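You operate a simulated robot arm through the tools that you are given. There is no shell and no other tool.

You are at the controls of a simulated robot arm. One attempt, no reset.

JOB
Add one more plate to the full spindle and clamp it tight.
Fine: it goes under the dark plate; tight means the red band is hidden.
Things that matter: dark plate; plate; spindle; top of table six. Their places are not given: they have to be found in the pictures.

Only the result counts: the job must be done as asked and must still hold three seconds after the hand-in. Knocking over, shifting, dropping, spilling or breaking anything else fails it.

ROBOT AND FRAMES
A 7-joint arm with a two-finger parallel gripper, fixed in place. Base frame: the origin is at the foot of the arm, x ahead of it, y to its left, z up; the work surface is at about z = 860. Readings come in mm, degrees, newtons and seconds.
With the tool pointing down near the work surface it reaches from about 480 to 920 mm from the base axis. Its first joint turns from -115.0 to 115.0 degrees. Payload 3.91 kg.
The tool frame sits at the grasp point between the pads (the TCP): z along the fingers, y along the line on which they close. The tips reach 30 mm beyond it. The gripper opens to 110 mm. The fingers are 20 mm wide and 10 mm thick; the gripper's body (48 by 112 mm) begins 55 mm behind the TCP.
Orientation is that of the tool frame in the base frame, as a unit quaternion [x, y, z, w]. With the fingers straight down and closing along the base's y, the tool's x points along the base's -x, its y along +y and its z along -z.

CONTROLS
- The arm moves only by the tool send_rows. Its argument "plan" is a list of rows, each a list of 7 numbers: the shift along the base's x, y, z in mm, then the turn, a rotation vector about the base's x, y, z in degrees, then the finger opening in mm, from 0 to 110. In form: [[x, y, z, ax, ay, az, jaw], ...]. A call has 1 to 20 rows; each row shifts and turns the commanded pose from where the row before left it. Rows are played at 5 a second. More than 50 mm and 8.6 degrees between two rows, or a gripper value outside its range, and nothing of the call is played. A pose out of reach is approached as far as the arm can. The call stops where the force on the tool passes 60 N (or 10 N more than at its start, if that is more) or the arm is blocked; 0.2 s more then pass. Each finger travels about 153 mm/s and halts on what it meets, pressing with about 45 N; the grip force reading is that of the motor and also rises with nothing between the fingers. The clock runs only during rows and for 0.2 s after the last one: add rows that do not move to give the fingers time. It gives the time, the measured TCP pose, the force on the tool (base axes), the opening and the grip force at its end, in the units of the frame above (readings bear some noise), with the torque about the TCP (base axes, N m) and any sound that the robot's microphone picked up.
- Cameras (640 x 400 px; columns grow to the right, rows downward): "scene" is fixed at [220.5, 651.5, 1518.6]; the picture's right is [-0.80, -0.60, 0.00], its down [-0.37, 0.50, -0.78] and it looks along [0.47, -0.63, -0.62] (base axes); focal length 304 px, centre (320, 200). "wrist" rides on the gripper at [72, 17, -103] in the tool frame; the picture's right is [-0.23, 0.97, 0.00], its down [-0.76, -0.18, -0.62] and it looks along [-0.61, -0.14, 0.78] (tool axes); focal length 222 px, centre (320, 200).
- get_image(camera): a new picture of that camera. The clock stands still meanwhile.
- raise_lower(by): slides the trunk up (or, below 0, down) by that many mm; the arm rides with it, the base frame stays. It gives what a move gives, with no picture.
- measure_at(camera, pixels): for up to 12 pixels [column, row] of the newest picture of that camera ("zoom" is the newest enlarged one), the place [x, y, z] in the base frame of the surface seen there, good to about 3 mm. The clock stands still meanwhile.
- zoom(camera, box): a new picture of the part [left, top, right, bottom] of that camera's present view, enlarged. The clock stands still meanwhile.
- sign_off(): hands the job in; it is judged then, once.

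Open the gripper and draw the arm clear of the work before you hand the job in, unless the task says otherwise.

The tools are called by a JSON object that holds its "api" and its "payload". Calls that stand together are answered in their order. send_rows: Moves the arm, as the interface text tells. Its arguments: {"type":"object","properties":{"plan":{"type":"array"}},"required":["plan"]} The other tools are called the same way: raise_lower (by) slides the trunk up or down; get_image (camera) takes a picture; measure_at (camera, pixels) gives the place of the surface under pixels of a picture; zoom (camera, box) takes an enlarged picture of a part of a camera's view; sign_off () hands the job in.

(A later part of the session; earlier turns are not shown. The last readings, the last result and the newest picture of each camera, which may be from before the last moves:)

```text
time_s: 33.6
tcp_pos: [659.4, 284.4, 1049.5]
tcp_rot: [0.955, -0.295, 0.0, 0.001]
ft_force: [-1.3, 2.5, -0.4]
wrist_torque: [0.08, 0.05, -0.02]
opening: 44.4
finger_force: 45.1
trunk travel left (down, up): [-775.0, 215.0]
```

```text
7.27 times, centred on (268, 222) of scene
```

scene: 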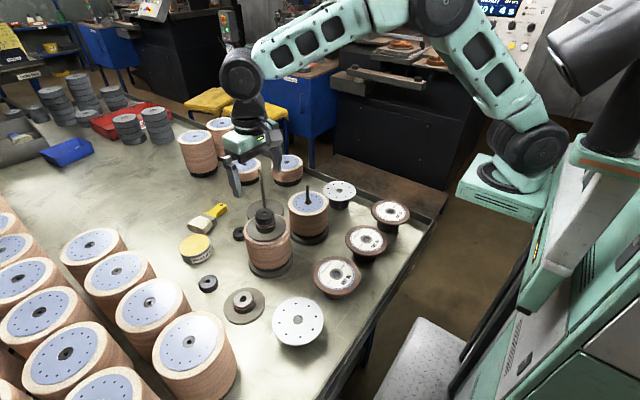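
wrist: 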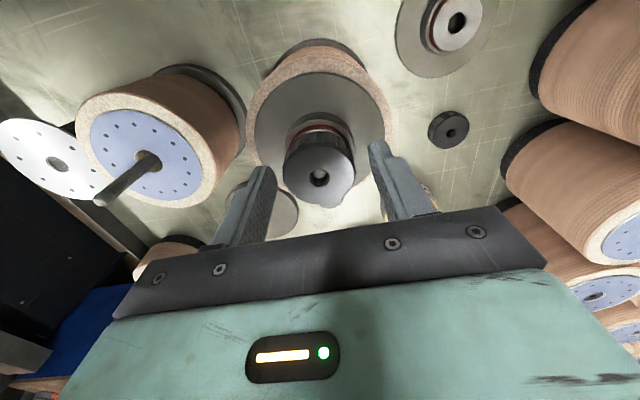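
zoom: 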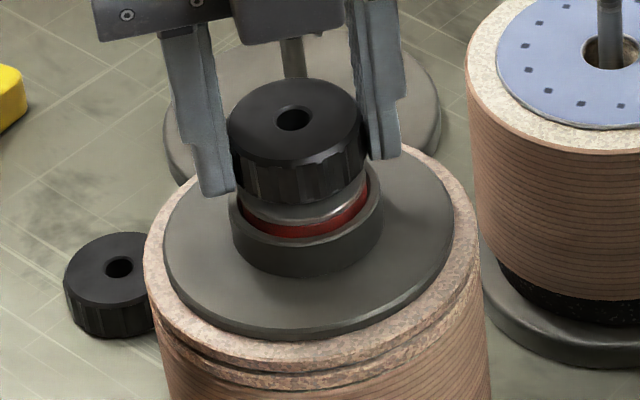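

The nut has clearly lifted off the plunger and the force stays near zero. Continuing up to the wrist limit at about 250°.

{"api": "send_rows", "payload": {"plan": [[0, 0.1, 0.13, 0, 0, 8.5, 36], [0, 0, 0.13, 0, 0, 8.5, 36], [0, 0, 0.13, 0, 0, 8.5, 36], [0, 0, 0.13, 0, 0, 8.5, 36], [0, 0, 0.13, 0, 0, 8.5, 36], [0, 0, 0.13, 0, 0, 8.5, 36], [0, 0, 0.13, 0, 0, 8.5, 36], [0, 0, 0.13, 0, 0, 8.5, 36], [0, 0, 0.13, 0, 0, 8.5, 36], [0, 0, 0.13, 0, 0, 8.5, 36], [0, 0, 0.13, 0, 0, 8.5, 36], [0, 0, 0.13, 0, 0, 8.5, 36]]}}

{"api": "send_rows", "payload": {"plan": [[0, 0, 1, 0, 0, 0, 36], [0, 0, 0, 0, 0, 0, 36]]}}

{"api": "zoom", "payload": {"camera": "scene", "box": [250, 195, 286, 250]}}

```text
time_s: 36.2
tcp_pos: [660.1, 283.8, 1051.4]
tcp_rot: [0.831, 0.556, 0.0, 0.001]
ft_force: [-4.1, -1.7, -2.6]
wrist_torque: [0.02, 0.11, 0.02]
opening: 44.4
finger_force: 44.6
trunk travel left (down, up): [-775.0, 215.0]
```

```text
time_s: 36.8
tcp_pos: [661.2, 284.5, 1051.8]
tcp_rot: [0.832, 0.555, 0.0, 0.0]
ft_force: [-5.0, -1.8, -3.2]
wrist_torque: [-0.05, 0.09, 0.02]
opening: 44.7
finger_force: 45.3
trunk travel left (down, up): [-775.0, 215.0]
```

```text
7.27 times, centred on (268, 222) of scene
```

zoom: 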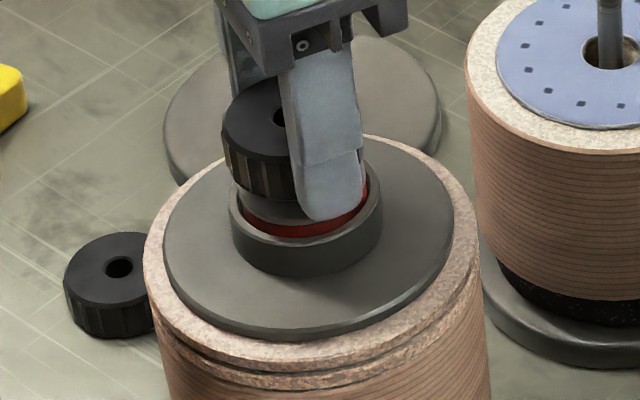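

A 1 mm lift caused only −3 N and the nut seems displaced laterally, so it may be off the thread. I'll lift further in small steps.

{"api": "send_rows", "payload": {"plan": [[0, 0, 1, 0, 0, 0, 36], [0, 0, 1, 0, 0, 0, 36], [0, 0, 1, 0, 0, 0, 36], [0, 0, 0, 0, 0, 0, 36]]}}

{"api": "zoom", "payload": {"camera": "wrist", "box": [250, 80, 400, 250]}}

```text
time_s: 37.8
tcp_pos: [661.1, 283.4, 1056.1]
tcp_rot: [0.832, 0.554, 0.001, 0.0]
ft_force: [-1.6, -0.2, -0.5]
wrist_torque: [0.01, 0.07, -0.01]
opening: 44.2
finger_force: 45.1
trunk travel left (down, up): [-775.0, 215.0]
```

```text
2.35 times, centred on (325, 165) of wrist
```

zoom: 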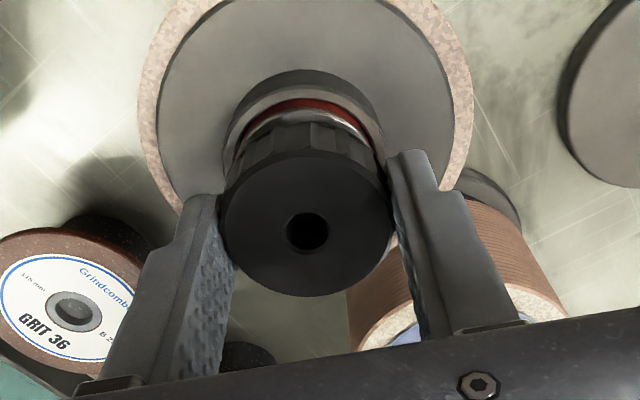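

The lift meets no resistance, so the nut is free. I'll raise it clear and check.

{"api": "send_rows", "payload": {"plan": [[0, 0, 5, 0, 0, 0, 36], [0, 0, 10, 0, 0, 0, 36], [0, 0, 20, 0, 0, 0, 36], [0, 0, 25, 0, 0, 0, 36], [0, 0, 0, 0, 0, 0, 36]]}}

{"api": "zoom", "payload": {"camera": "scene", "box": [235, 170, 300, 250]}}

{"api": "zoom", "payload": {"camera": "wrist", "box": [220, 50, 420, 250]}}

```text
time_s: 39.0
tcp_pos: [660.6, 285.0, 1115.0]
tcp_rot: [0.831, 0.556, 0.0, -0.001]
ft_force: [0.7, -0.5, -0.2]
wrist_torque: [0.0, 0.01, 0.0]
opening: 44.5
finger_force: 44.9
trunk travel left (down, up): [-775.0, 215.0]
```

```text
5.00 times, centred on (268, 210) of scene
```

zoom: 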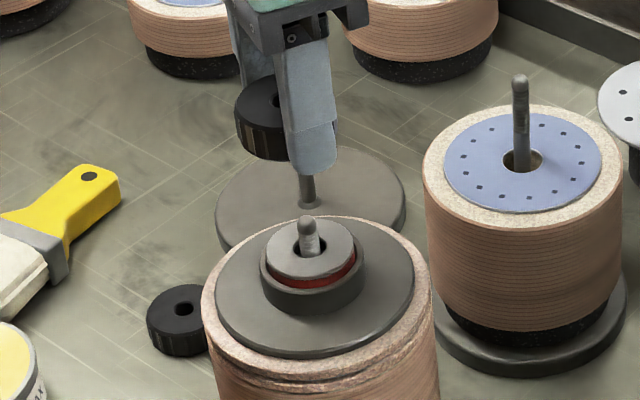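

```text
2.00 times, centred on (320, 150) of wrist
```

zoom: 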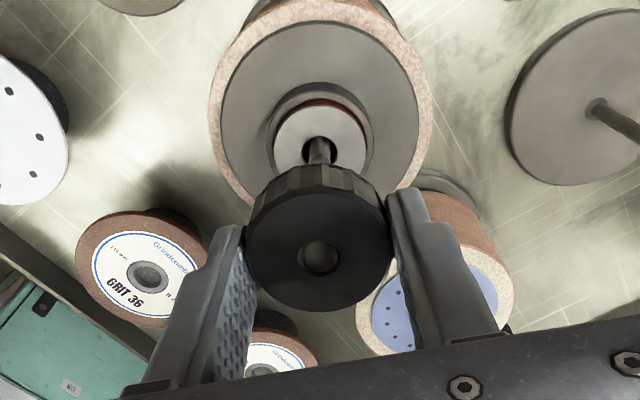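

Nut removed; the spindle tip is exposed. I'll measure the nut in hand and the exposed spindle parts before parking.

{"api": "zoom", "payload": {"camera": "scene", "box": [250, 180, 290, 240]}}

{"api": "measure_at", "payload": {"camera": "zoom", "pixels": [[245, 110], [250, 170], [245, 185], [250, 155], [312, 225], [312, 235], [312, 260], [290, 280], [345, 270], [312, 290], [312, 308], [312, 330]]}}

```text
6.67 times, centred on (270, 210) of scene
```

zoom: 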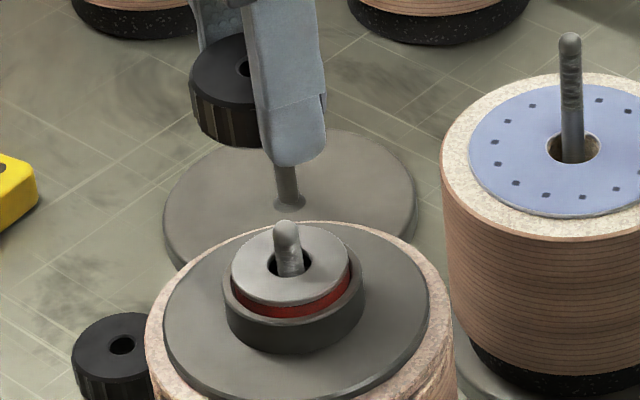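

```text
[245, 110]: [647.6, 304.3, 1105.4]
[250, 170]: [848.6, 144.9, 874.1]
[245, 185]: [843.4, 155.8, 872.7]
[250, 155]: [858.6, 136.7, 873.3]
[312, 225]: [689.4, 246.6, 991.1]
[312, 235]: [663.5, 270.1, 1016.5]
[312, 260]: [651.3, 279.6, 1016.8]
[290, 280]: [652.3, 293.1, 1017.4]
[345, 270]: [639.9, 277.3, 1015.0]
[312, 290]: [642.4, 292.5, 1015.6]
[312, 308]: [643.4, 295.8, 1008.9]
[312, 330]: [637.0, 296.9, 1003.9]
```

Plunger top is free at z≈1016.5, tip ≈1034. I'll carry the nut to (550, 237), rotating back to θ=180° so the jaw closes along y.

{"api": "send_rows", "payload": {"plan": [[-13.8, -5.9, 0, 0, 0, -8.5, 36], [-13.8, -5.9, 0, 0, 0, -8.5, 36], [-13.8, -5.9, 0, 0, 0, -8.5, 36], [-13.8, -5.9, 0, 0, 0, -8.5, 36], [-13.8, -5.9, 0, 0, 0, -8.5, 36], [-13.8, -5.9, 0, 0, 0, -8.5, 36], [-13.8, -5.9, 0, 0, 0, -8.5, 36], [-13.8, -5.9, 0, 0, 0, -8.5, 36], [0, 0, -30, 0, 0, 0, 36], [0, 0, -30, 0, 0, 0, 36], [0, 0, -30, 0, 0, 0, 36], [0, 0, -30, 0, 0, 0, 36], [0, 0, -30, 0, 0, 0, 36]]}}

{"api": "get_image", "payload": {"camera": "scene"}}

{"api": "get_image", "payload": {"camera": "wrist"}}

```text
time_s: 41.8
tcp_pos: [552.1, 239.1, 963.8]
tcp_rot: [1.0, -0.006, 0.001, 0.0]
ft_force: [-0.3, -0.3, -0.2]
wrist_torque: [0.01, 0.0, -0.01]
opening: 44.8
finger_force: 44.9
trunk travel left (down, up): [-775.0, 215.0]
```

```text
taken
```

scene: 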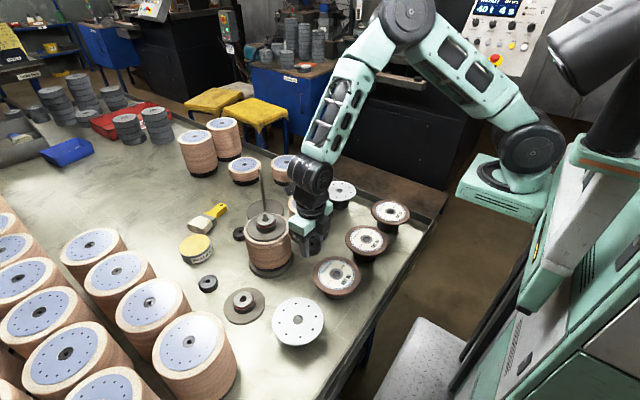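

```text
taken
```

wrist: 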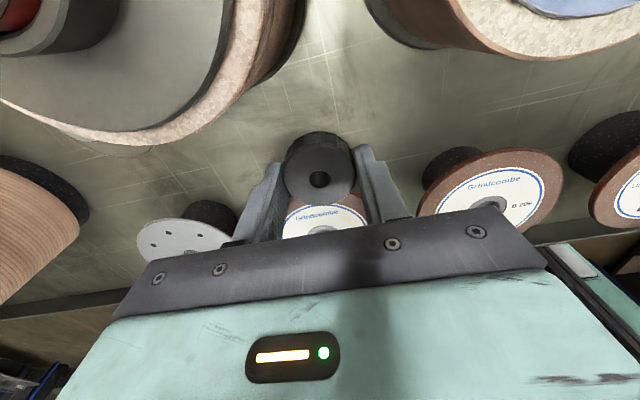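

The wrist camera would come close to the spindle stack in this orientation. I'll raise a bit and rotate back to θ≈0, so the camera side faces the robot.

{"api": "send_rows", "payload": {"plan": [[0, 0, 40, 0, 0, -8.5, 36], [-1, -1, 0, 0, 0, -8.5, 36], [0, 0, 0, 0, 0, -8.5, 36], [0, 0, 0, 0, 0, -8.5, 36], [0, 0, 0, 0, 0, -8.5, 36], [0, 0, 0, 0, 0, -8.5, 36], [0, 0, 0, 0, 0, -8.5, 36], [0, 0, 0, 0, 0, -8.5, 36], [0, 0, 0, 0, 0, -8.5, 36], [0, 0, 0, 0, 0, -8.5, 36], [0, 0, 0, 0, 0, -8.5, 36], [0, 0, 0, 0, 0, -8.5, 36], [0, 0, 0, 0, 0, -8.5, 36], [0, 0, 0, 0, 0, -8.5, 36], [0, 0, 0, 0, 0, -8.5, 36], [0, 0, 0, 0, 0, -8.5, 36], [0, 0, 0, 0, 0, -8.5, 36], [0, 0, 0, 0, 0, -8.5, 36], [0, 0, 0, 0, 0, -8.5, 36], [0, 0, 0, 0, 0, -8.5, 36]]}}

{"api": "send_rows", "payload": {"plan": [[0, 0, -30, 0, 0, -8.5, 36], [0, 0, -30, 0, 0, -1, 36], [0, 0, -30, 0, 0, 0, 36], [0, 0, 0, 0, 0, 0, 36]]}}

{"api": "get_image", "payload": {"camera": "wrist"}}

{"api": "zoom", "payload": {"camera": "scene", "box": [260, 200, 360, 300]}}

```text
time_s: 46.0
tcp_pos: [549.3, 235.8, 1005.7]
tcp_rot: [-0.081, 0.997, 0.0, 0.0]
ft_force: [0.6, -0.3, -0.6]
wrist_torque: [0.0, 0.0, 0.0]
opening: 44.4
finger_force: 44.7
trunk travel left (down, up): [-775.0, 215.0]
```

```text
time_s: 47.0
tcp_pos: [551.6, 236.6, 914.4]
tcp_rot: [0.002, 1.0, 0.0, -0.001]
ft_force: [0.2, -0.7, -0.8]
wrist_torque: [0.01, -0.01, 0.01]
opening: 44.4
finger_force: 45.0
trunk travel left (down, up): [-775.0, 215.0]
```

```text
taken
```

wrist: 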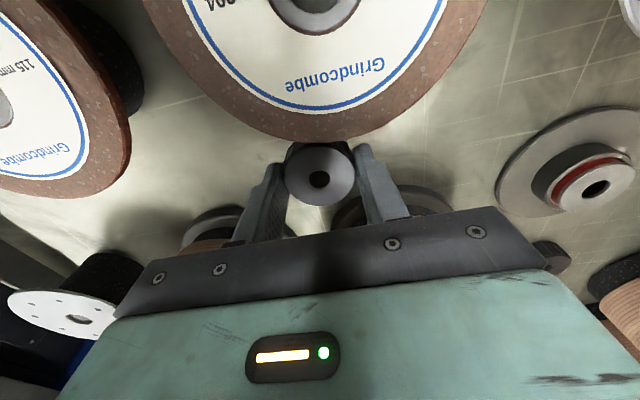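

```text
4.00 times, centred on (310, 250) of scene
```

zoom: 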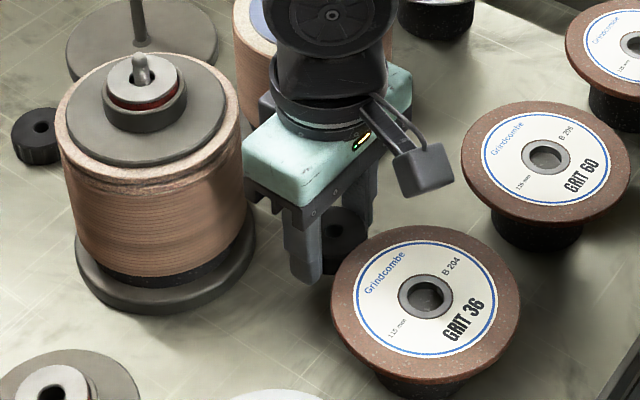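

Placement spot is clear. I'll lower to TCP z≈891 (tips just above the table) and release.

{"api": "send_rows", "payload": {"plan": [[0, 0, -12, 0, 0, 0, 36], [0, 0, -8, 0, 0, 0, 36], [0, 0, -3, 0, 0, 0, 36], [0, 0, 0, 0, 0, 0, 36]]}}

{"api": "zoom", "payload": {"camera": "scene", "box": [280, 230, 340, 290]}}

```text
time_s: 48.0
tcp_pos: [549.5, 235.1, 892.8]
tcp_rot: [0.001, 1.0, 0.0, 0.0]
ft_force: [-0.4, 1.0, -0.8]
wrist_torque: [-0.02, -0.02, 0.02]
opening: 44.6
finger_force: 44.5
trunk travel left (down, up): [-775.0, 215.0]
```

```text
6.67 times, centred on (310, 260) of scene
```

zoom: 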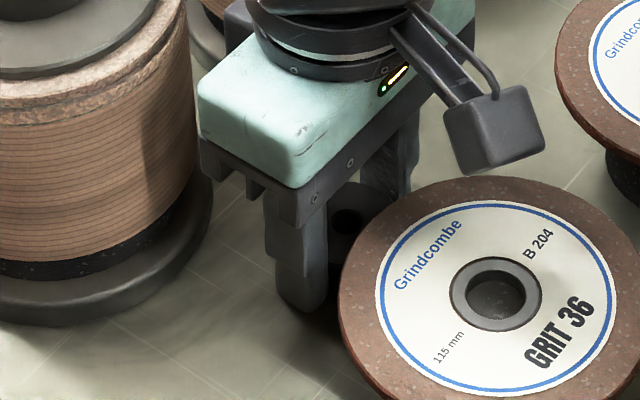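

Still contact free; I'll go 1.5 mm lower and open gently.

{"api": "send_rows", "payload": {"plan": [[0, 0, -1.5, 0, 0, 0, 36], [0, 0, 0, 0, 0, 0, 36]]}}

{"api": "send_rows", "payload": {"plan": [[0, 0, 0, 0, 0, 0, 50], [0, 0, 0, 0, 0, 0, 58], [0, 0, 0, 0, 0, 0, 58], [0, 0, 20, 0, 0, 0, 58], [0, 0, 40, 0, 0, 0, 58], [0, 0, 50, 0, 0, 0, 58], [0, 0, 50, 0, 0, 0, 58], [0, 0, 50, 0, 0, 0, 58]]}}

{"api": "get_image", "payload": {"camera": "wrist"}}

{"api": "zoom", "payload": {"camera": "scene", "box": [260, 200, 360, 300]}}

```text
time_s: 48.6
tcp_pos: [550.2, 236.4, 890.5]
tcp_rot: [0.0, 1.0, 0.001, 0.0]
ft_force: [0.9, 0.3, -0.4]
wrist_torque: [0.02, 0.0, -0.02]
opening: 44.2
finger_force: 45.1
trunk travel left (down, up): [-775.0, 215.0]
```

```text
time_s: 50.4
tcp_pos: [551.2, 238.2, 1100.2]
tcp_rot: [-0.001, 1.0, 0.0, -0.001]
ft_force: [0.5, 1.8, -0.1]
wrist_torque: [-0.04, 0.02, -0.02]
opening: 58.2
finger_force: 0.0
trunk travel left (down, up): [-775.0, 215.0]
```

```text
taken
```

wrist: 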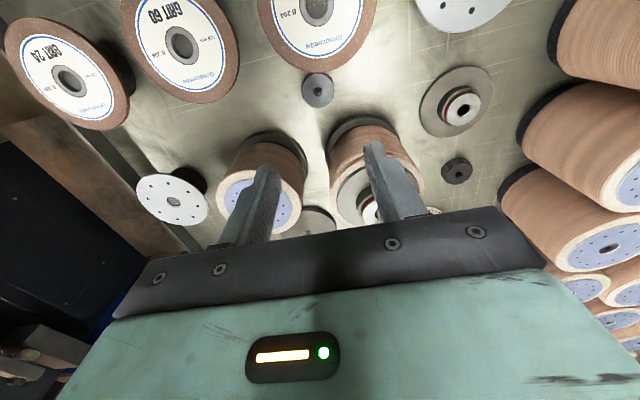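

```text
4.00 times, centred on (310, 250) of scene
```

zoom: 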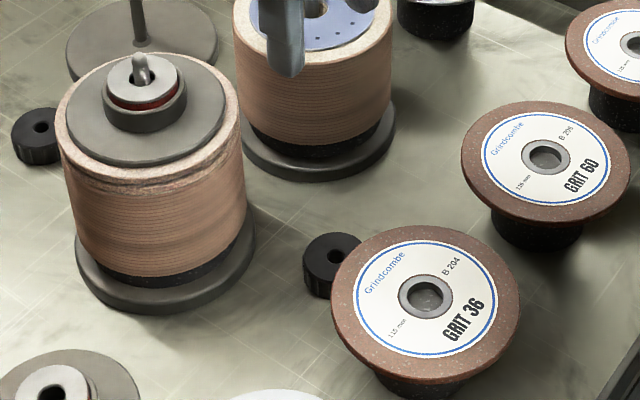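

Nut stands parked at about (550,237). Next the dark plate: I'll go over the spindle and descend with the jaw at 75 around its hub (z 992–1009).

{"api": "send_rows", "payload": {"plan": [[27.5, 12, 0, 0, 0, 0, 75], [27.5, 12, 0, 0, 0, 0, 75], [27.5, 12, 0, 0, 0, 0, 75], [27.5, 12, 0, 0, 0, 0, 75], [0, 0, -20, 0, 0, 0, 75], [0, 0, 0, 0, 0, 0, 75]]}}

{"api": "get_image", "payload": {"camera": "wrist"}}

{"api": "zoom", "payload": {"camera": "wrist", "box": [230, 30, 410, 200]}}

```text
time_s: 51.8
tcp_pos: [660.7, 285.1, 1080.9]
tcp_rot: [0.001, 1.0, 0.0, 0.0]
ft_force: [0.0, 0.9, 0.1]
wrist_torque: [0.0, -0.02, -0.01]
opening: 75.2
finger_force: 0.0
trunk travel left (down, up): [-775.0, 215.0]
```

```text
taken
```

wrist: 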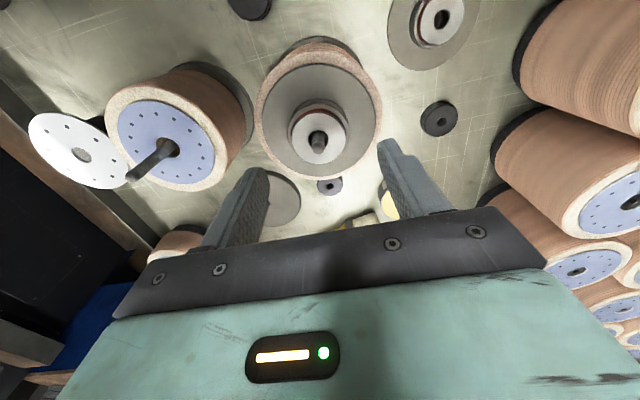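

```text
2.35 times, centred on (320, 115) of wrist
```

zoom: 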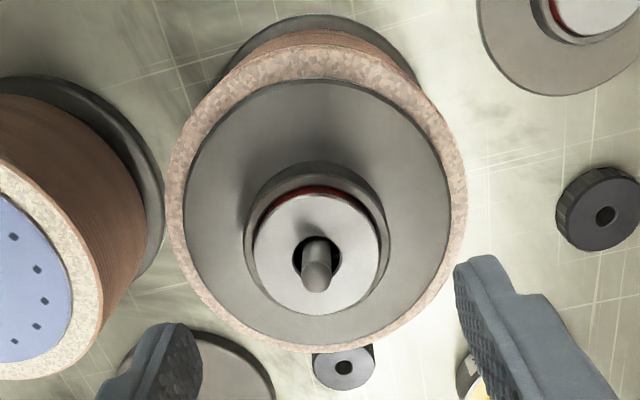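

I'll measure rim points of the flange and plunger, and the rod.

{"api": "measure_at", "payload": {"camera": "zoom", "pixels": [[190, 210], [444, 210], [315, 88], [315, 338], [255, 245], [378, 245], [316, 202], [316, 305], [318, 270], [250, 215], [172, 200], [464, 200]]}}

```text
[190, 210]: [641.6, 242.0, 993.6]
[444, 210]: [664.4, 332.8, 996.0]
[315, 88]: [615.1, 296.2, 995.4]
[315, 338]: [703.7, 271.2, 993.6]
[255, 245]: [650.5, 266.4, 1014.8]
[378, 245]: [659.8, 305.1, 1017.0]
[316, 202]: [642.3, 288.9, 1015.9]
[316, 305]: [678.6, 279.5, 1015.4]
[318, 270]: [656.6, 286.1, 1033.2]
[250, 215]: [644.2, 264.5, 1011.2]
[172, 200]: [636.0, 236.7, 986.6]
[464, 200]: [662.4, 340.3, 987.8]
```

Hub centre ≈ (660, 285), flange top ≈ z 994–996. I'll descend to TCP z≈1027.5 and grip the hub.

{"api": "send_rows", "payload": {"plan": [[0, 0, -25, 0, 0, 0, 75], [0, 0, -18, 0, 0, 0, 75], [0, 0, -10, 0, 0, 0, 75], [0, 0, 0, 0, 0, 0, 75]]}}

{"api": "zoom", "payload": {"camera": "scene", "box": [240, 180, 300, 255]}}

```text
time_s: 52.8
tcp_pos: [661.4, 284.3, 1028.1]
tcp_rot: [0.001, 1.0, 0.001, 0.0]
ft_force: [0.7, 0.0, 0.2]
wrist_torque: [-0.01, 0.03, -0.01]
opening: 74.8
finger_force: 0.1
trunk travel left (down, up): [-775.0, 215.0]
```

```text
5.33 times, centred on (270, 218) of scene
```

zoom: 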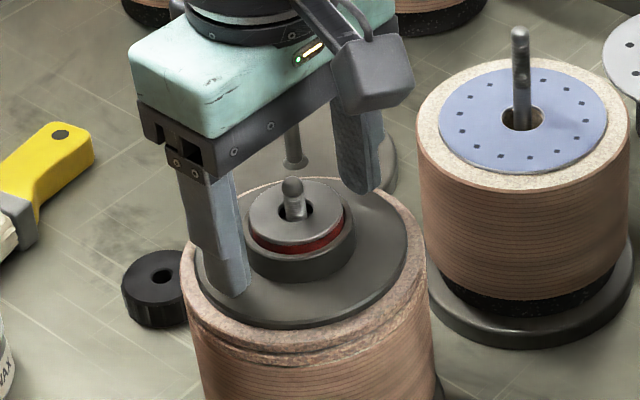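

Clearance is good; I close on the hub and check forces.

{"api": "send_rows", "payload": {"plan": [[0, 0, 0, 0, 0, 0, 60], [0, 0, 0, 0, 0, 0, 40], [0, 0, 0, 0, 0, 0, 40], [0, 0, 0, 0, 0, 0, 40]]}}

{"api": "send_rows", "payload": {"plan": [[0, 0, 1.5, 0, 0, 0, 40], [0, 0, 1.5, 0, 0, 0, 40], [0, 0, 2, 0, 0, 0, 40], [0, 0, 0, 0, 0, 0, 40]]}}

{"api": "zoom", "payload": {"camera": "scene", "box": [240, 180, 300, 255]}}

```text
time_s: 53.8
tcp_pos: [660.9, 284.7, 1028.2]
tcp_rot: [0.0, 1.0, -0.001, 0.0]
ft_force: [2.1, -1.0, 0.0]
wrist_torque: [-0.21, -0.04, 0.0]
opening: 51.3
finger_force: 44.9
trunk travel left (down, up): [-775.0, 215.0]
```

```text
time_s: 54.8
tcp_pos: [660.0, 284.3, 1032.4]
tcp_rot: [-0.001, 1.0, 0.0, -0.001]
ft_force: [0.1, 0.0, -5.0]
wrist_torque: [0.02, 0.0, 0.01]
opening: 51.2
finger_force: 44.6
trunk travel left (down, up): [-775.0, 215.0]
```

```text
5.33 times, centred on (270, 218) of scene
```

zoom: 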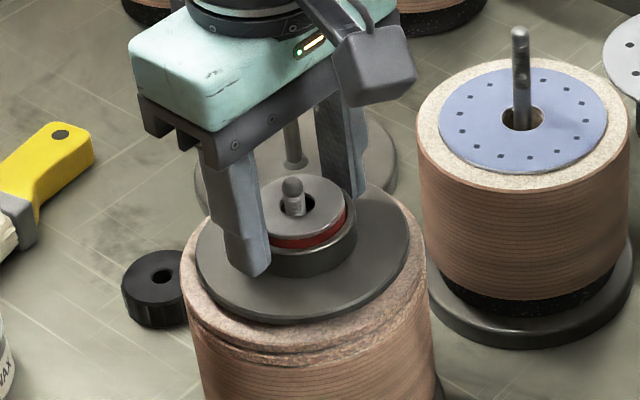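

The dark plate lifts cleanly (5 N weight). I'll raise it clear of the rod and look beneath it.

{"api": "send_rows", "payload": {"plan": [[0, 0, 10, 0, 0, 0, 40], [0, 0, 20, 0, 0, 0, 40], [0, 0, 25, 0, 0, 0, 40], [0, 0, 30, 0, 0, 0, 40], [0, 0, 30, 0, 0, 0, 40], [0, 0, 0, 0, 0, 0, 40]]}}

{"api": "zoom", "payload": {"camera": "scene", "box": [240, 160, 320, 260]}}

{"api": "get_image", "payload": {"camera": "wrist"}}

```text
time_s: 56.2
tcp_pos: [658.7, 285.1, 1147.9]
tcp_rot: [0.0, 1.0, 0.0, 0.0]
ft_force: [-0.1, 0.0, -5.0]
wrist_torque: [0.0, 0.0, 0.01]
opening: 51.4
finger_force: 45.0
trunk travel left (down, up): [-775.0, 215.0]
```

```text
4.00 times, centred on (280, 210) of scene
```

zoom: 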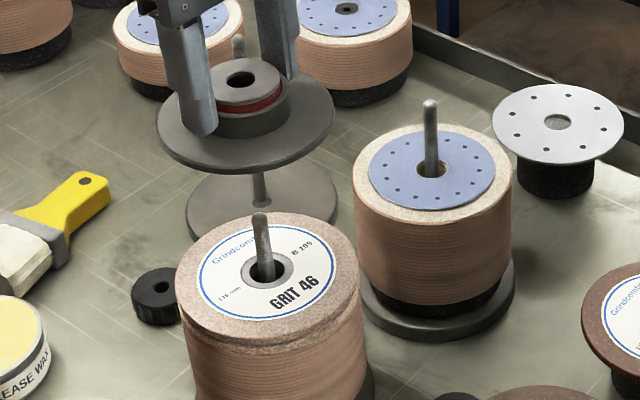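

```text
taken
```

wrist: 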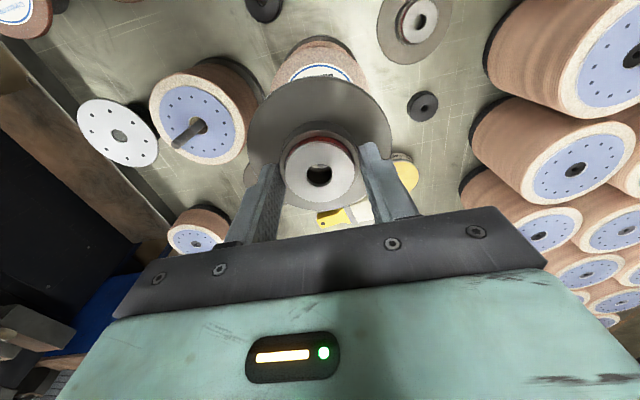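

Beneath sits a wheel labelled "GRIT 46", like the sheet J 2409. I'll read that label and the sheets closely before picking the plate.

{"api": "zoom", "payload": {"camera": "scene", "box": [280, 205, 336, 250]}}

{"api": "zoom", "payload": {"camera": "scene", "box": [255, 205, 295, 245]}}

{"api": "zoom", "payload": {"camera": "scene", "box": [0, 15, 32, 45]}}

{"api": "zoom", "payload": {"camera": "scene", "box": [0, 60, 50, 90]}}

{"api": "zoom", "payload": {"camera": "scene", "box": [390, 0, 540, 90]}}

```text
8.89 times, centred on (308, 228) of scene
```

zoom: 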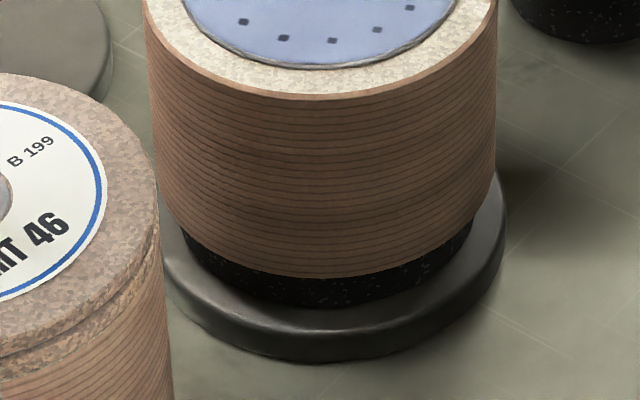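

```text
10.00 times, centred on (275, 225) of scene
```

zoom: 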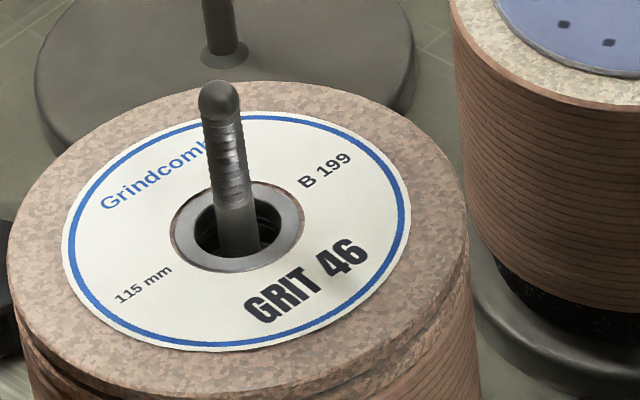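

```text
13.33 times, centred on (16, 30) of scene
```

zoom: 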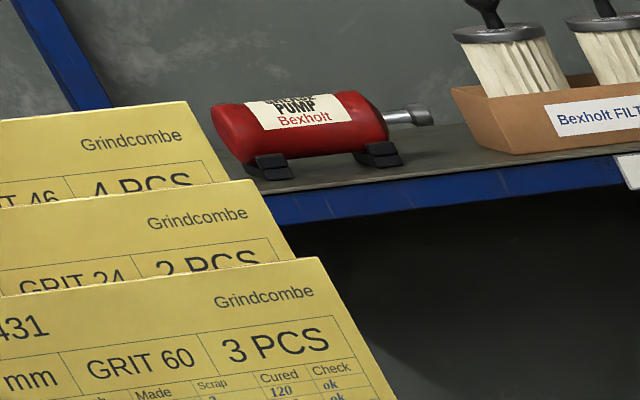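

```text
12.80 times, centred on (25, 75) of scene
```

zoom: 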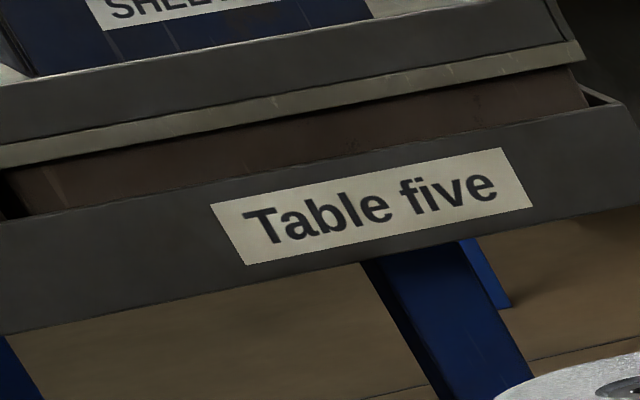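

```text
4.27 times, centred on (465, 45) of scene
```

zoom: 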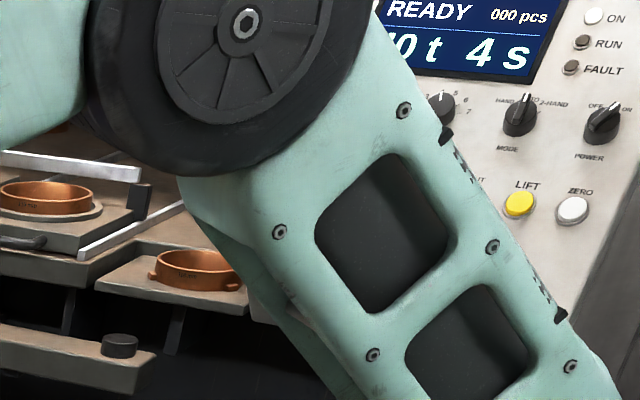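

The stack top is a GRIT 46 wheel, so a white plate is the right addition. I'll carry the dark plate to (550, 342) and lower it toward the table.

{"api": "send_rows", "payload": {"plan": [[-22, 11.5, 0, 0, 0, 0, 40], [-22, 11.5, 0, 0, 0, 0, 40], [-22, 11.5, 0, 0, 0, 0, 40], [-22, 11.5, 0, 0, 0, 0, 40], [-22, 11.5, 0, 0, 0, 0, 40], [0, 0, -40, 0, 0, 0, 40], [0, 0, -40, 0, 0, 0, 40], [0, 0, -40, 0, 0, 0, 40], [0, 0, -40, 0, 0, 0, 40], [0, 0, -40, 0, 0, 0, 40], [0, 0, 0, 0, 0, 0, 40]]}}

{"api": "get_image", "payload": {"camera": "scene"}}

{"api": "get_image", "payload": {"camera": "wrist"}}

```text
time_s: 58.6
tcp_pos: [550.2, 340.4, 947.9]
tcp_rot: [0.001, 1.0, 0.001, -0.001]
ft_force: [0.0, 0.3, -3.5]
wrist_torque: [-0.01, -0.01, 0.0]
opening: 51.5
finger_force: 45.1
trunk travel left (down, up): [-775.0, 215.0]
```

```text
taken
```

scene: 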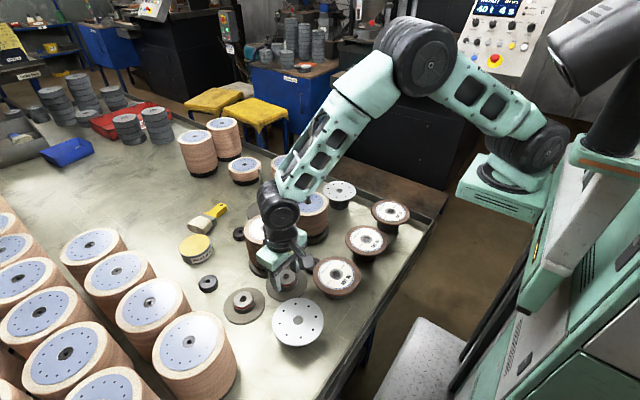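

```text
taken
```

wrist: 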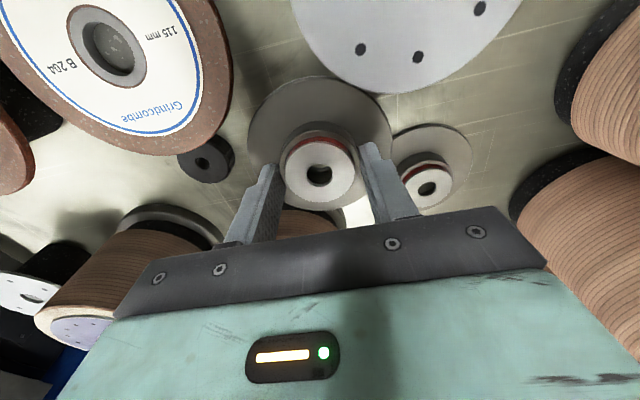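

Clearances to plate A are about 4 mm, so I'll shift +2 mm in x and lower to just above the table.

{"api": "send_rows", "payload": {"plan": [[2, -1, -15, 0, 0, 0, 40], [0, 0, -15, 0, 0, 0, 40], [0, 0, -12, 0, 0, 0, 40], [0, 0, 0, 0, 0, 0, 40]]}}

{"api": "send_rows", "payload": {"plan": [[0, 0, -1, 0, 0, 0, 40], [0, 0, -1, 0, 0, 0, 40], [0, 0, -1, 0, 0, 0, 40], [0, 0, 0, 0, 0, 0, 40]]}}

```text
time_s: 59.6
tcp_pos: [551.2, 339.5, 906.0]
tcp_rot: [0.001, 1.0, 0.0, 0.0]
ft_force: [1.0, -0.1, -4.0]
wrist_torque: [0.01, -0.03, 0.0]
opening: 51.5
finger_force: 45.2
trunk travel left (down, up): [-775.0, 215.0]
```

```text
time_s: 60.6
tcp_pos: [550.6, 340.4, 902.6]
tcp_rot: [0.0, 1.0, 0.0, 0.001]
ft_force: [0.6, 0.7, -4.0]
wrist_torque: [-0.01, 0.03, -0.01]
opening: 51.5
finger_force: 45.2
trunk travel left (down, up): [-775.0, 215.0]
```

No contact yet (Fz still −4 N); I continue down in small steps.

{"api": "send_rows", "payload": {"plan": [[0, 0, -0.7, 0, 0, 0, 40], [0, 0, -0.7, 0, 0, 0, 40], [0, 0, -0.7, 0, 0, 0, 40], [0, 0, 0, 0, 0, 0, 40]]}}

```text
time_s: 61.6
tcp_pos: [551.2, 340.6, 901.8]
tcp_rot: [0.001, 1.0, 0.002, 0.0]
ft_force: [0.0, -0.5, 9.0]
wrist_torque: [-0.6, 0.34, -0.05]
opening: 51.2
finger_force: 44.9
trunk travel left (down, up): [-775.0, 215.0]
```

Contact with the table (Fz +9 N). I'll open and rise.

{"api": "send_rows", "payload": {"plan": [[0, 0, 0.5, 0, 0, 0, 56], [0, 0, 0, 0, 0, 0, 72], [0, 0, 0, 0, 0, 0, 72], [0, 0, 20, 0, 0, 0, 72], [0, 0, 40, 0, 0, 0, 72], [0, 0, 50, 0, 0, 0, 72], [0, 0, 50, 0, 0, 0, 72], [0, 0, 40, 0, 0, 0, 110], [0, 0, 0, 0, 0, 0, 110]]}}

{"api": "get_image", "payload": {"camera": "wrist"}}

{"api": "zoom", "payload": {"camera": "scene", "box": [220, 240, 360, 360]}}

```text
time_s: 63.6
tcp_pos: [551.7, 342.3, 1100.0]
tcp_rot: [0.001, 1.0, 0.0, 0.0]
ft_force: [-0.3, 0.1, -0.3]
wrist_torque: [0.02, 0.01, 0.0]
opening: 109.9
finger_force: 0.0
trunk travel left (down, up): [-775.0, 215.0]
```

```text
taken
```

wrist: 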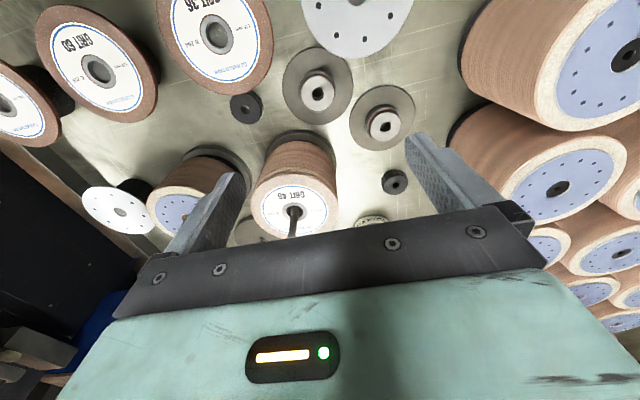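

```text
3.33 times, centred on (290, 300) of scene
```

zoom: 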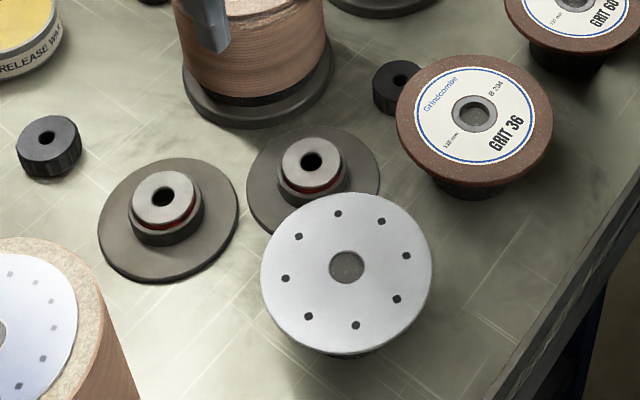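

The dark plate is parked. I'll go above plate A at (465.5, 402.4) with the jaw fully open and measure its rim closely.

{"api": "send_rows", "payload": {"plan": [[-21.5, 15, 0, 0, 0, 0, 110], [-21.5, 15, 0, 0, 0, 0, 110], [-21.5, 15, 0, 0, 0, 0, 110], [-21.5, 15, -15, 0, 0, 0, 110], [0, 0, -20, 0, 0, 0, 110], [0, 0, -20, 0, 0, 0, 110], [0, 0, 0, 0, 0, 0, 110]]}}

{"api": "zoom", "payload": {"camera": "wrist", "box": [200, 30, 460, 220]}}

{"api": "measure_at", "payload": {"camera": "zoom", "pixels": [[320, 200]]}}

```text
time_s: 65.2
tcp_pos: [465.7, 400.3, 1044.5]
tcp_rot: [0.001, 1.0, -0.001, 0.0]
ft_force: [-0.1, 0.1, 0.0]
wrist_torque: [0.02, -0.01, 0.04]
opening: 110.3
finger_force: 0.1
trunk travel left (down, up): [-775.0, 215.0]
```

```text
2.11 times, centred on (330, 125) of wrist
```

zoom: 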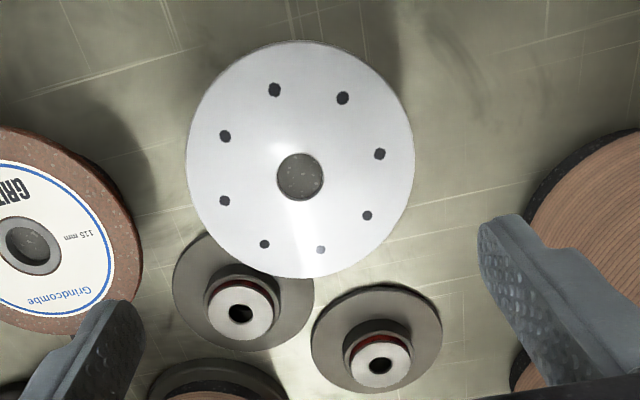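

```text
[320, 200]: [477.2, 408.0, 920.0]
```

I'll measure a ring of rim points just inside the plate's edge for a circle fit.

{"api": "measure_at", "payload": {"camera": "zoom", "pixels": [[190, 163], [411, 160], [305, 44], [298, 275], [222, 82], [386, 82], [223, 248], [382, 242], [278, 177], [323, 177], [300, 154], [300, 200]]}}

{"api": "zoom", "payload": {"camera": "wrist", "box": [260, 40, 380, 170]}}

```text
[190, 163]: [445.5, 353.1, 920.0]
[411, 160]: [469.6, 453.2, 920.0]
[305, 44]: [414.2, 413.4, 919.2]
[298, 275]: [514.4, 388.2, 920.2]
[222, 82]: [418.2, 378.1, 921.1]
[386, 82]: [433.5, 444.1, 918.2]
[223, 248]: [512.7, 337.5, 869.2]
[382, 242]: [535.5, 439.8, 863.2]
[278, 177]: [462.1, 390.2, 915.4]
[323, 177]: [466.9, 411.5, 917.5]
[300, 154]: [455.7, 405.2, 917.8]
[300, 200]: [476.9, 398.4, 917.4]
```

```text
3.08 times, centred on (320, 105) of wrist
```

zoom: 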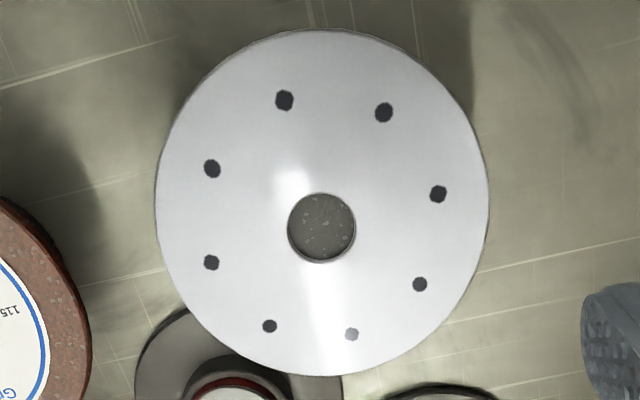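

Circle fit gives centre ≈ (464.5, 402.0), diameter ≈ 106 mm, leaving 2 mm each side. I'll centre the TCP there and descend to just above the plate for a check.

{"api": "send_rows", "payload": {"plan": [[-0.5, 1.8, -30, 0, 0, 0, 110], [0, 0, -30, 0, 0, 0, 110], [0, 0, -22, 0, 0, 0, 110], [0, 0, 0, 0, 0, 0, 110], [0, 0, 0, 0, 0, 0, 110]]}}

{"api": "get_image", "payload": {"camera": "wrist"}}

{"api": "zoom", "payload": {"camera": "scene", "box": [255, 260, 345, 360]}}

```text
time_s: 66.4
tcp_pos: [466.0, 402.0, 963.0]
tcp_rot: [0.0, 1.0, -0.001, 0.0]
ft_force: [1.0, -0.4, -0.7]
wrist_torque: [-0.02, -0.01, 0.03]
opening: 109.9
finger_force: 0.1
trunk travel left (down, up): [-775.0, 215.0]
```

```text
taken
```

wrist: 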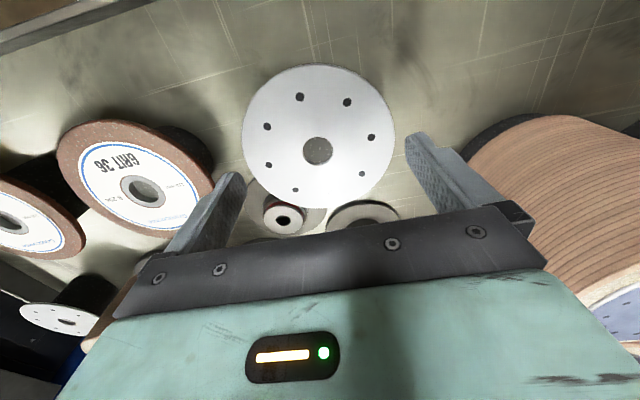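

```text
4.00 times, centred on (300, 310) of scene
```

zoom: 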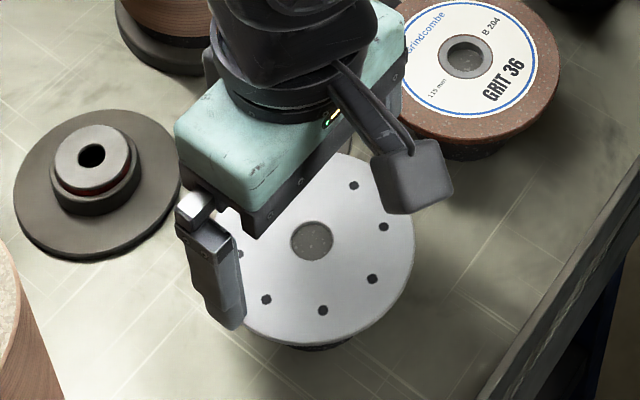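

I'll zoom into the rim beside each fingertip to check centring along y.

{"api": "zoom", "payload": {"camera": "wrist", "box": [230, 130, 290, 190]}}

{"api": "zoom", "payload": {"camera": "wrist", "box": [370, 100, 430, 160]}}

```text
6.67 times, centred on (260, 160) of wrist
```

zoom: 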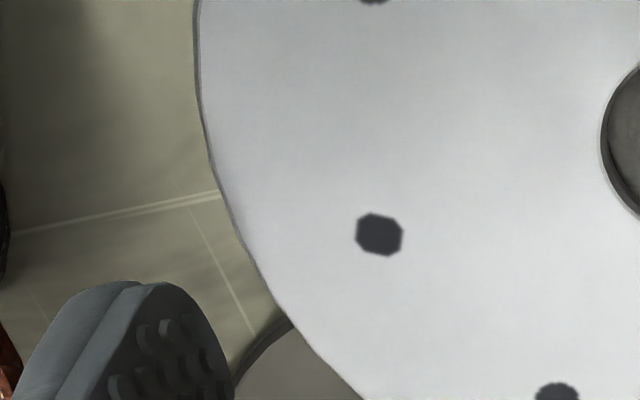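

```text
6.67 times, centred on (400, 130) of wrist
```

zoom: 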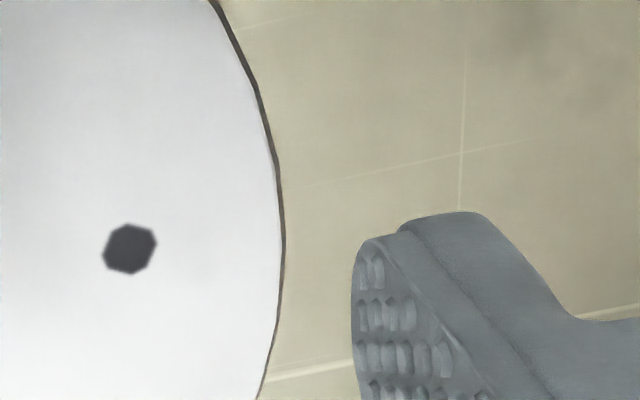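

Relative to the fingertips the plate is centred within about 0.5 mm in y. I'll nudge y by −0.5 and descend slowly to put the tips at plate level (TCP ≈ 943.5).

{"api": "send_rows", "payload": {"plan": [[-0.7, -0.5, -8, 0, 0, 0, 110], [0, 0, -5, 0, 0, 0, 110], [0, 0, -2, 0, 0, 0, 110], [0, 0, 0, 0, 0, 0, 110]]}}

{"api": "send_rows", "payload": {"plan": [[0, 0, -1.5, 0, 0, 0, 110], [0, 0, -1.5, 0, 0, 0, 110], [0, 0, -1, 0, 0, 0, 110], [0, 0, 0, 0, 0, 0, 110]]}}

{"api": "get_image", "payload": {"camera": "wrist"}}

{"api": "zoom", "payload": {"camera": "scene", "box": [265, 280, 335, 350]}}

```text
time_s: 67.4
tcp_pos: [463.5, 401.5, 948.4]
tcp_rot: [0.001, 1.0, 0.0, 0.0]
ft_force: [-0.4, 0.2, 0.0]
wrist_torque: [0.01, -0.01, 0.01]
opening: 109.9
finger_force: 0.1
trunk travel left (down, up): [-775.0, 215.0]
```

```text
time_s: 68.4
tcp_pos: [464.0, 401.6, 944.3]
tcp_rot: [0.0, 1.0, 0.0, 0.0]
ft_force: [1.0, -0.9, 1.2]
wrist_torque: [-0.09, 0.01, 0.02]
opening: 109.9
finger_force: 0.1
trunk travel left (down, up): [-775.0, 215.0]
```

```text
taken
```

wrist: 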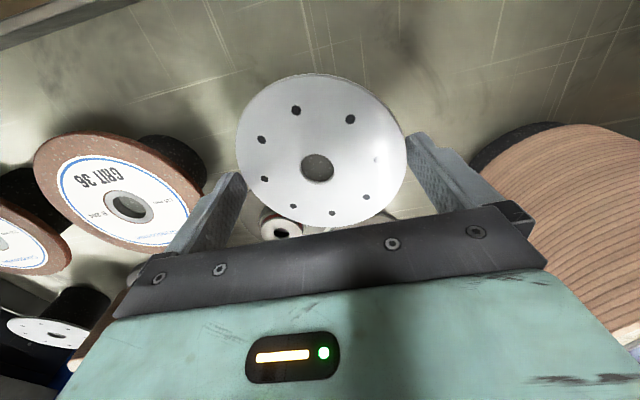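

```text
5.71 times, centred on (300, 315) of scene
```

zoom: 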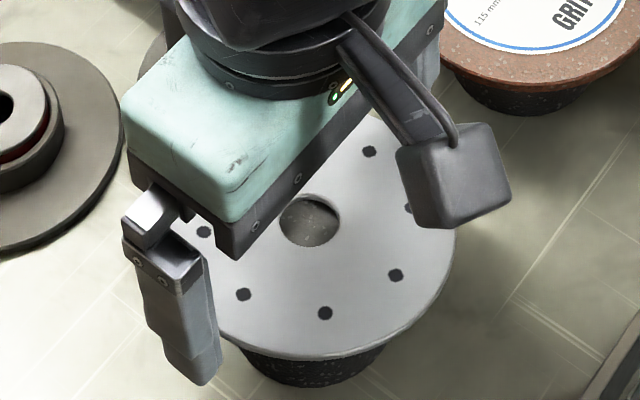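

A small +1.2 N appears and the plate may be tilting; I'll zoom on both rim contacts.

{"api": "zoom", "payload": {"camera": "wrist", "box": [210, 60, 440, 240]}}

{"api": "measure_at", "payload": {"camera": "zoom", "pixels": [[90, 150], [500, 130], [300, 60], [280, 380], [130, 250], [470, 220], [200, 100], [420, 100]]}}

```text
2.22 times, centred on (325, 150) of wrist
```

zoom: 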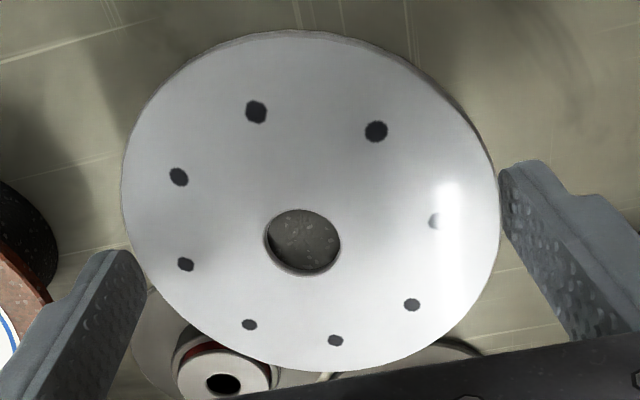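

```text
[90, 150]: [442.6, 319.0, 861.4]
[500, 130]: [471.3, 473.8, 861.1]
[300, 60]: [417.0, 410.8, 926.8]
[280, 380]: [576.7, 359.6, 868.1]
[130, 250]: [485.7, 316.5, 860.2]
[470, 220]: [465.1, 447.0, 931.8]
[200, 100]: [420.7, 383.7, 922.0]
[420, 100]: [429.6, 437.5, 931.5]
```

The plate is tilted: the −y finger touches its top and the +y side rose to z≈932. I'll raise 8 mm gently so it settles back, then re-measure.

{"api": "send_rows", "payload": {"plan": [[0, 0, 1, 0, 0, 0, 110], [0, 0, 1, 0, 0, 0, 110], [0, 0, 1, 0, 0, 0, 110], [0, 0, 2, 0, 0, 0, 110], [0, 0, 5, 0, 0, 0, 110], [0, 0, 10, 0, 0, 0, 110], [0, 0, 0, 0, 0, 0, 110]]}}

{"api": "zoom", "payload": {"camera": "wrist", "box": [210, 50, 440, 230]}}

{"api": "measure_at", "payload": {"camera": "zoom", "pixels": [[150, 150], [490, 150], [300, 70], [300, 320], [180, 260], [460, 240], [200, 100], [420, 100]]}}

```text
time_s: 70.0
tcp_pos: [463.3, 402.2, 965.8]
tcp_rot: [0.0, 1.0, -0.001, 0.0]
ft_force: [0.8, 0.2, 0.4]
wrist_torque: [-0.04, -0.02, -0.02]
opening: 109.9
finger_force: 0.0
trunk travel left (down, up): [-775.0, 215.0]
```

```text
2.22 times, centred on (325, 140) of wrist
```

zoom: 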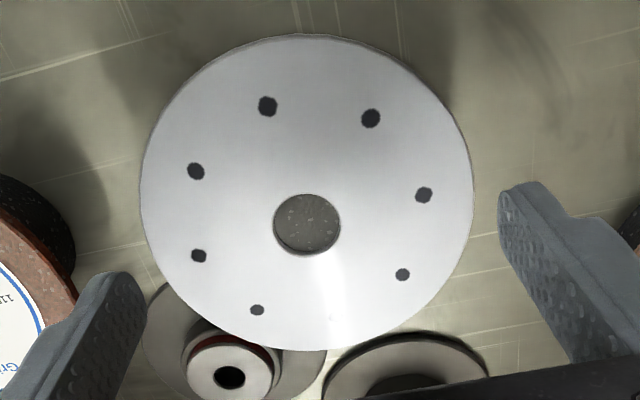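

```text
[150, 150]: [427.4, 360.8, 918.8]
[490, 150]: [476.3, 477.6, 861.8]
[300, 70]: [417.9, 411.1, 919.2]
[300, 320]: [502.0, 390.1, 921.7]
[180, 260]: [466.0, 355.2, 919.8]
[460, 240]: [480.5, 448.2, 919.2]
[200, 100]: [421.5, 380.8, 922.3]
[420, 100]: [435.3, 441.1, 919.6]
```

The plate settled flat again at z≈919. I'll measure rim points and fingertip inner edges in the same picture to calibrate the centring.

{"api": "measure_at", "payload": {"camera": "zoom", "pixels": [[143, 190], [470, 190], [306, 38], [310, 347], [155, 255], [460, 250], [146, 298], [140, 285], [130, 276], [501, 205], [503, 225], [512, 188]]}}

{"api": "measure_at", "payload": {"camera": "zoom", "pixels": [[165, 122], [440, 105], [210, 68], [395, 62], [180, 295], [435, 295], [240, 335], [370, 338], [147, 170], [468, 165], [274, 222], [340, 222]]}}

```text
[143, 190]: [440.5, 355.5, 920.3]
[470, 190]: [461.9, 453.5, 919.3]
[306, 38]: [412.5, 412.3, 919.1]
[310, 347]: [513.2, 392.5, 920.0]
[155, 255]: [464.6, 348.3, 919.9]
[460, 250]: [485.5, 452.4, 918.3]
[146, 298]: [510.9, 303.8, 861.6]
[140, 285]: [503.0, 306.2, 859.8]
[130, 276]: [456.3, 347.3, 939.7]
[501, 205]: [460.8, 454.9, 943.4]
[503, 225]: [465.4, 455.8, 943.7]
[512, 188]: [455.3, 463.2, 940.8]
```

```text
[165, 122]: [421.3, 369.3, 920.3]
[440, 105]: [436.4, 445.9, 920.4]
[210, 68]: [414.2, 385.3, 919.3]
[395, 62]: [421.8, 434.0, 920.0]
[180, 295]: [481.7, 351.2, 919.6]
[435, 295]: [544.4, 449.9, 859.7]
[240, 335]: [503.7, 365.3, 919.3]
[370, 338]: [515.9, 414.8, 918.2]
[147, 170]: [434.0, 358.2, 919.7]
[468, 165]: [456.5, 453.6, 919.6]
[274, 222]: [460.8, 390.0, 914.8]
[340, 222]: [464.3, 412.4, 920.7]
```

Plate centre fits at (464.3, 401.3), r≈53.3, but the −y finger touched, so I'll shift y by −1 mm and descend carefully to z≈946, then check for tilt.

{"api": "send_rows", "payload": {"plan": [[0.3, -1.0, -10, 0, 0, 0, 110], [0, 0, -6, 0, 0, 0, 110], [0, 0, -1.5, 0, 0, 0, 110], [0, 0, -1.5, 0, 0, 0, 110], [0, 0, 0, 0, 0, 0, 110]]}}

{"api": "zoom", "payload": {"camera": "wrist", "box": [210, 60, 440, 240]}}

{"api": "measure_at", "payload": {"camera": "zoom", "pixels": [[160, 170], [160, 220], [470, 150], [470, 220], [300, 60], [300, 330], [200, 100], [420, 100]]}}

```text
time_s: 71.2
tcp_pos: [464.4, 399.3, 945.7]
tcp_rot: [0.0, 1.0, 0.0, 0.0]
ft_force: [-1.0, 0.5, 1.1]
wrist_torque: [0.07, 0.0, 0.03]
opening: 110.0
finger_force: 0.0
trunk travel left (down, up): [-775.0, 215.0]
```

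```text
2.22 times, centred on (325, 150) of wrist
```

zoom: 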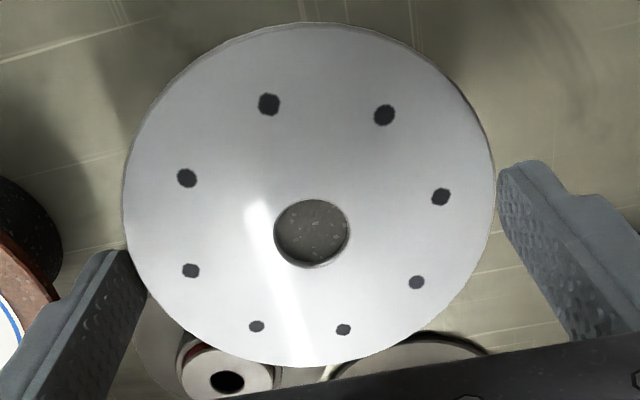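

```text
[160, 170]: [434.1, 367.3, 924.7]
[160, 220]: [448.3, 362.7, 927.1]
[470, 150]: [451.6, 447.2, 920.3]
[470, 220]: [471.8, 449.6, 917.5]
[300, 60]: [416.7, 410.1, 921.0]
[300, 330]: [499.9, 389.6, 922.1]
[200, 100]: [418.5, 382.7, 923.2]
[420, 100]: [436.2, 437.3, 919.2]
```

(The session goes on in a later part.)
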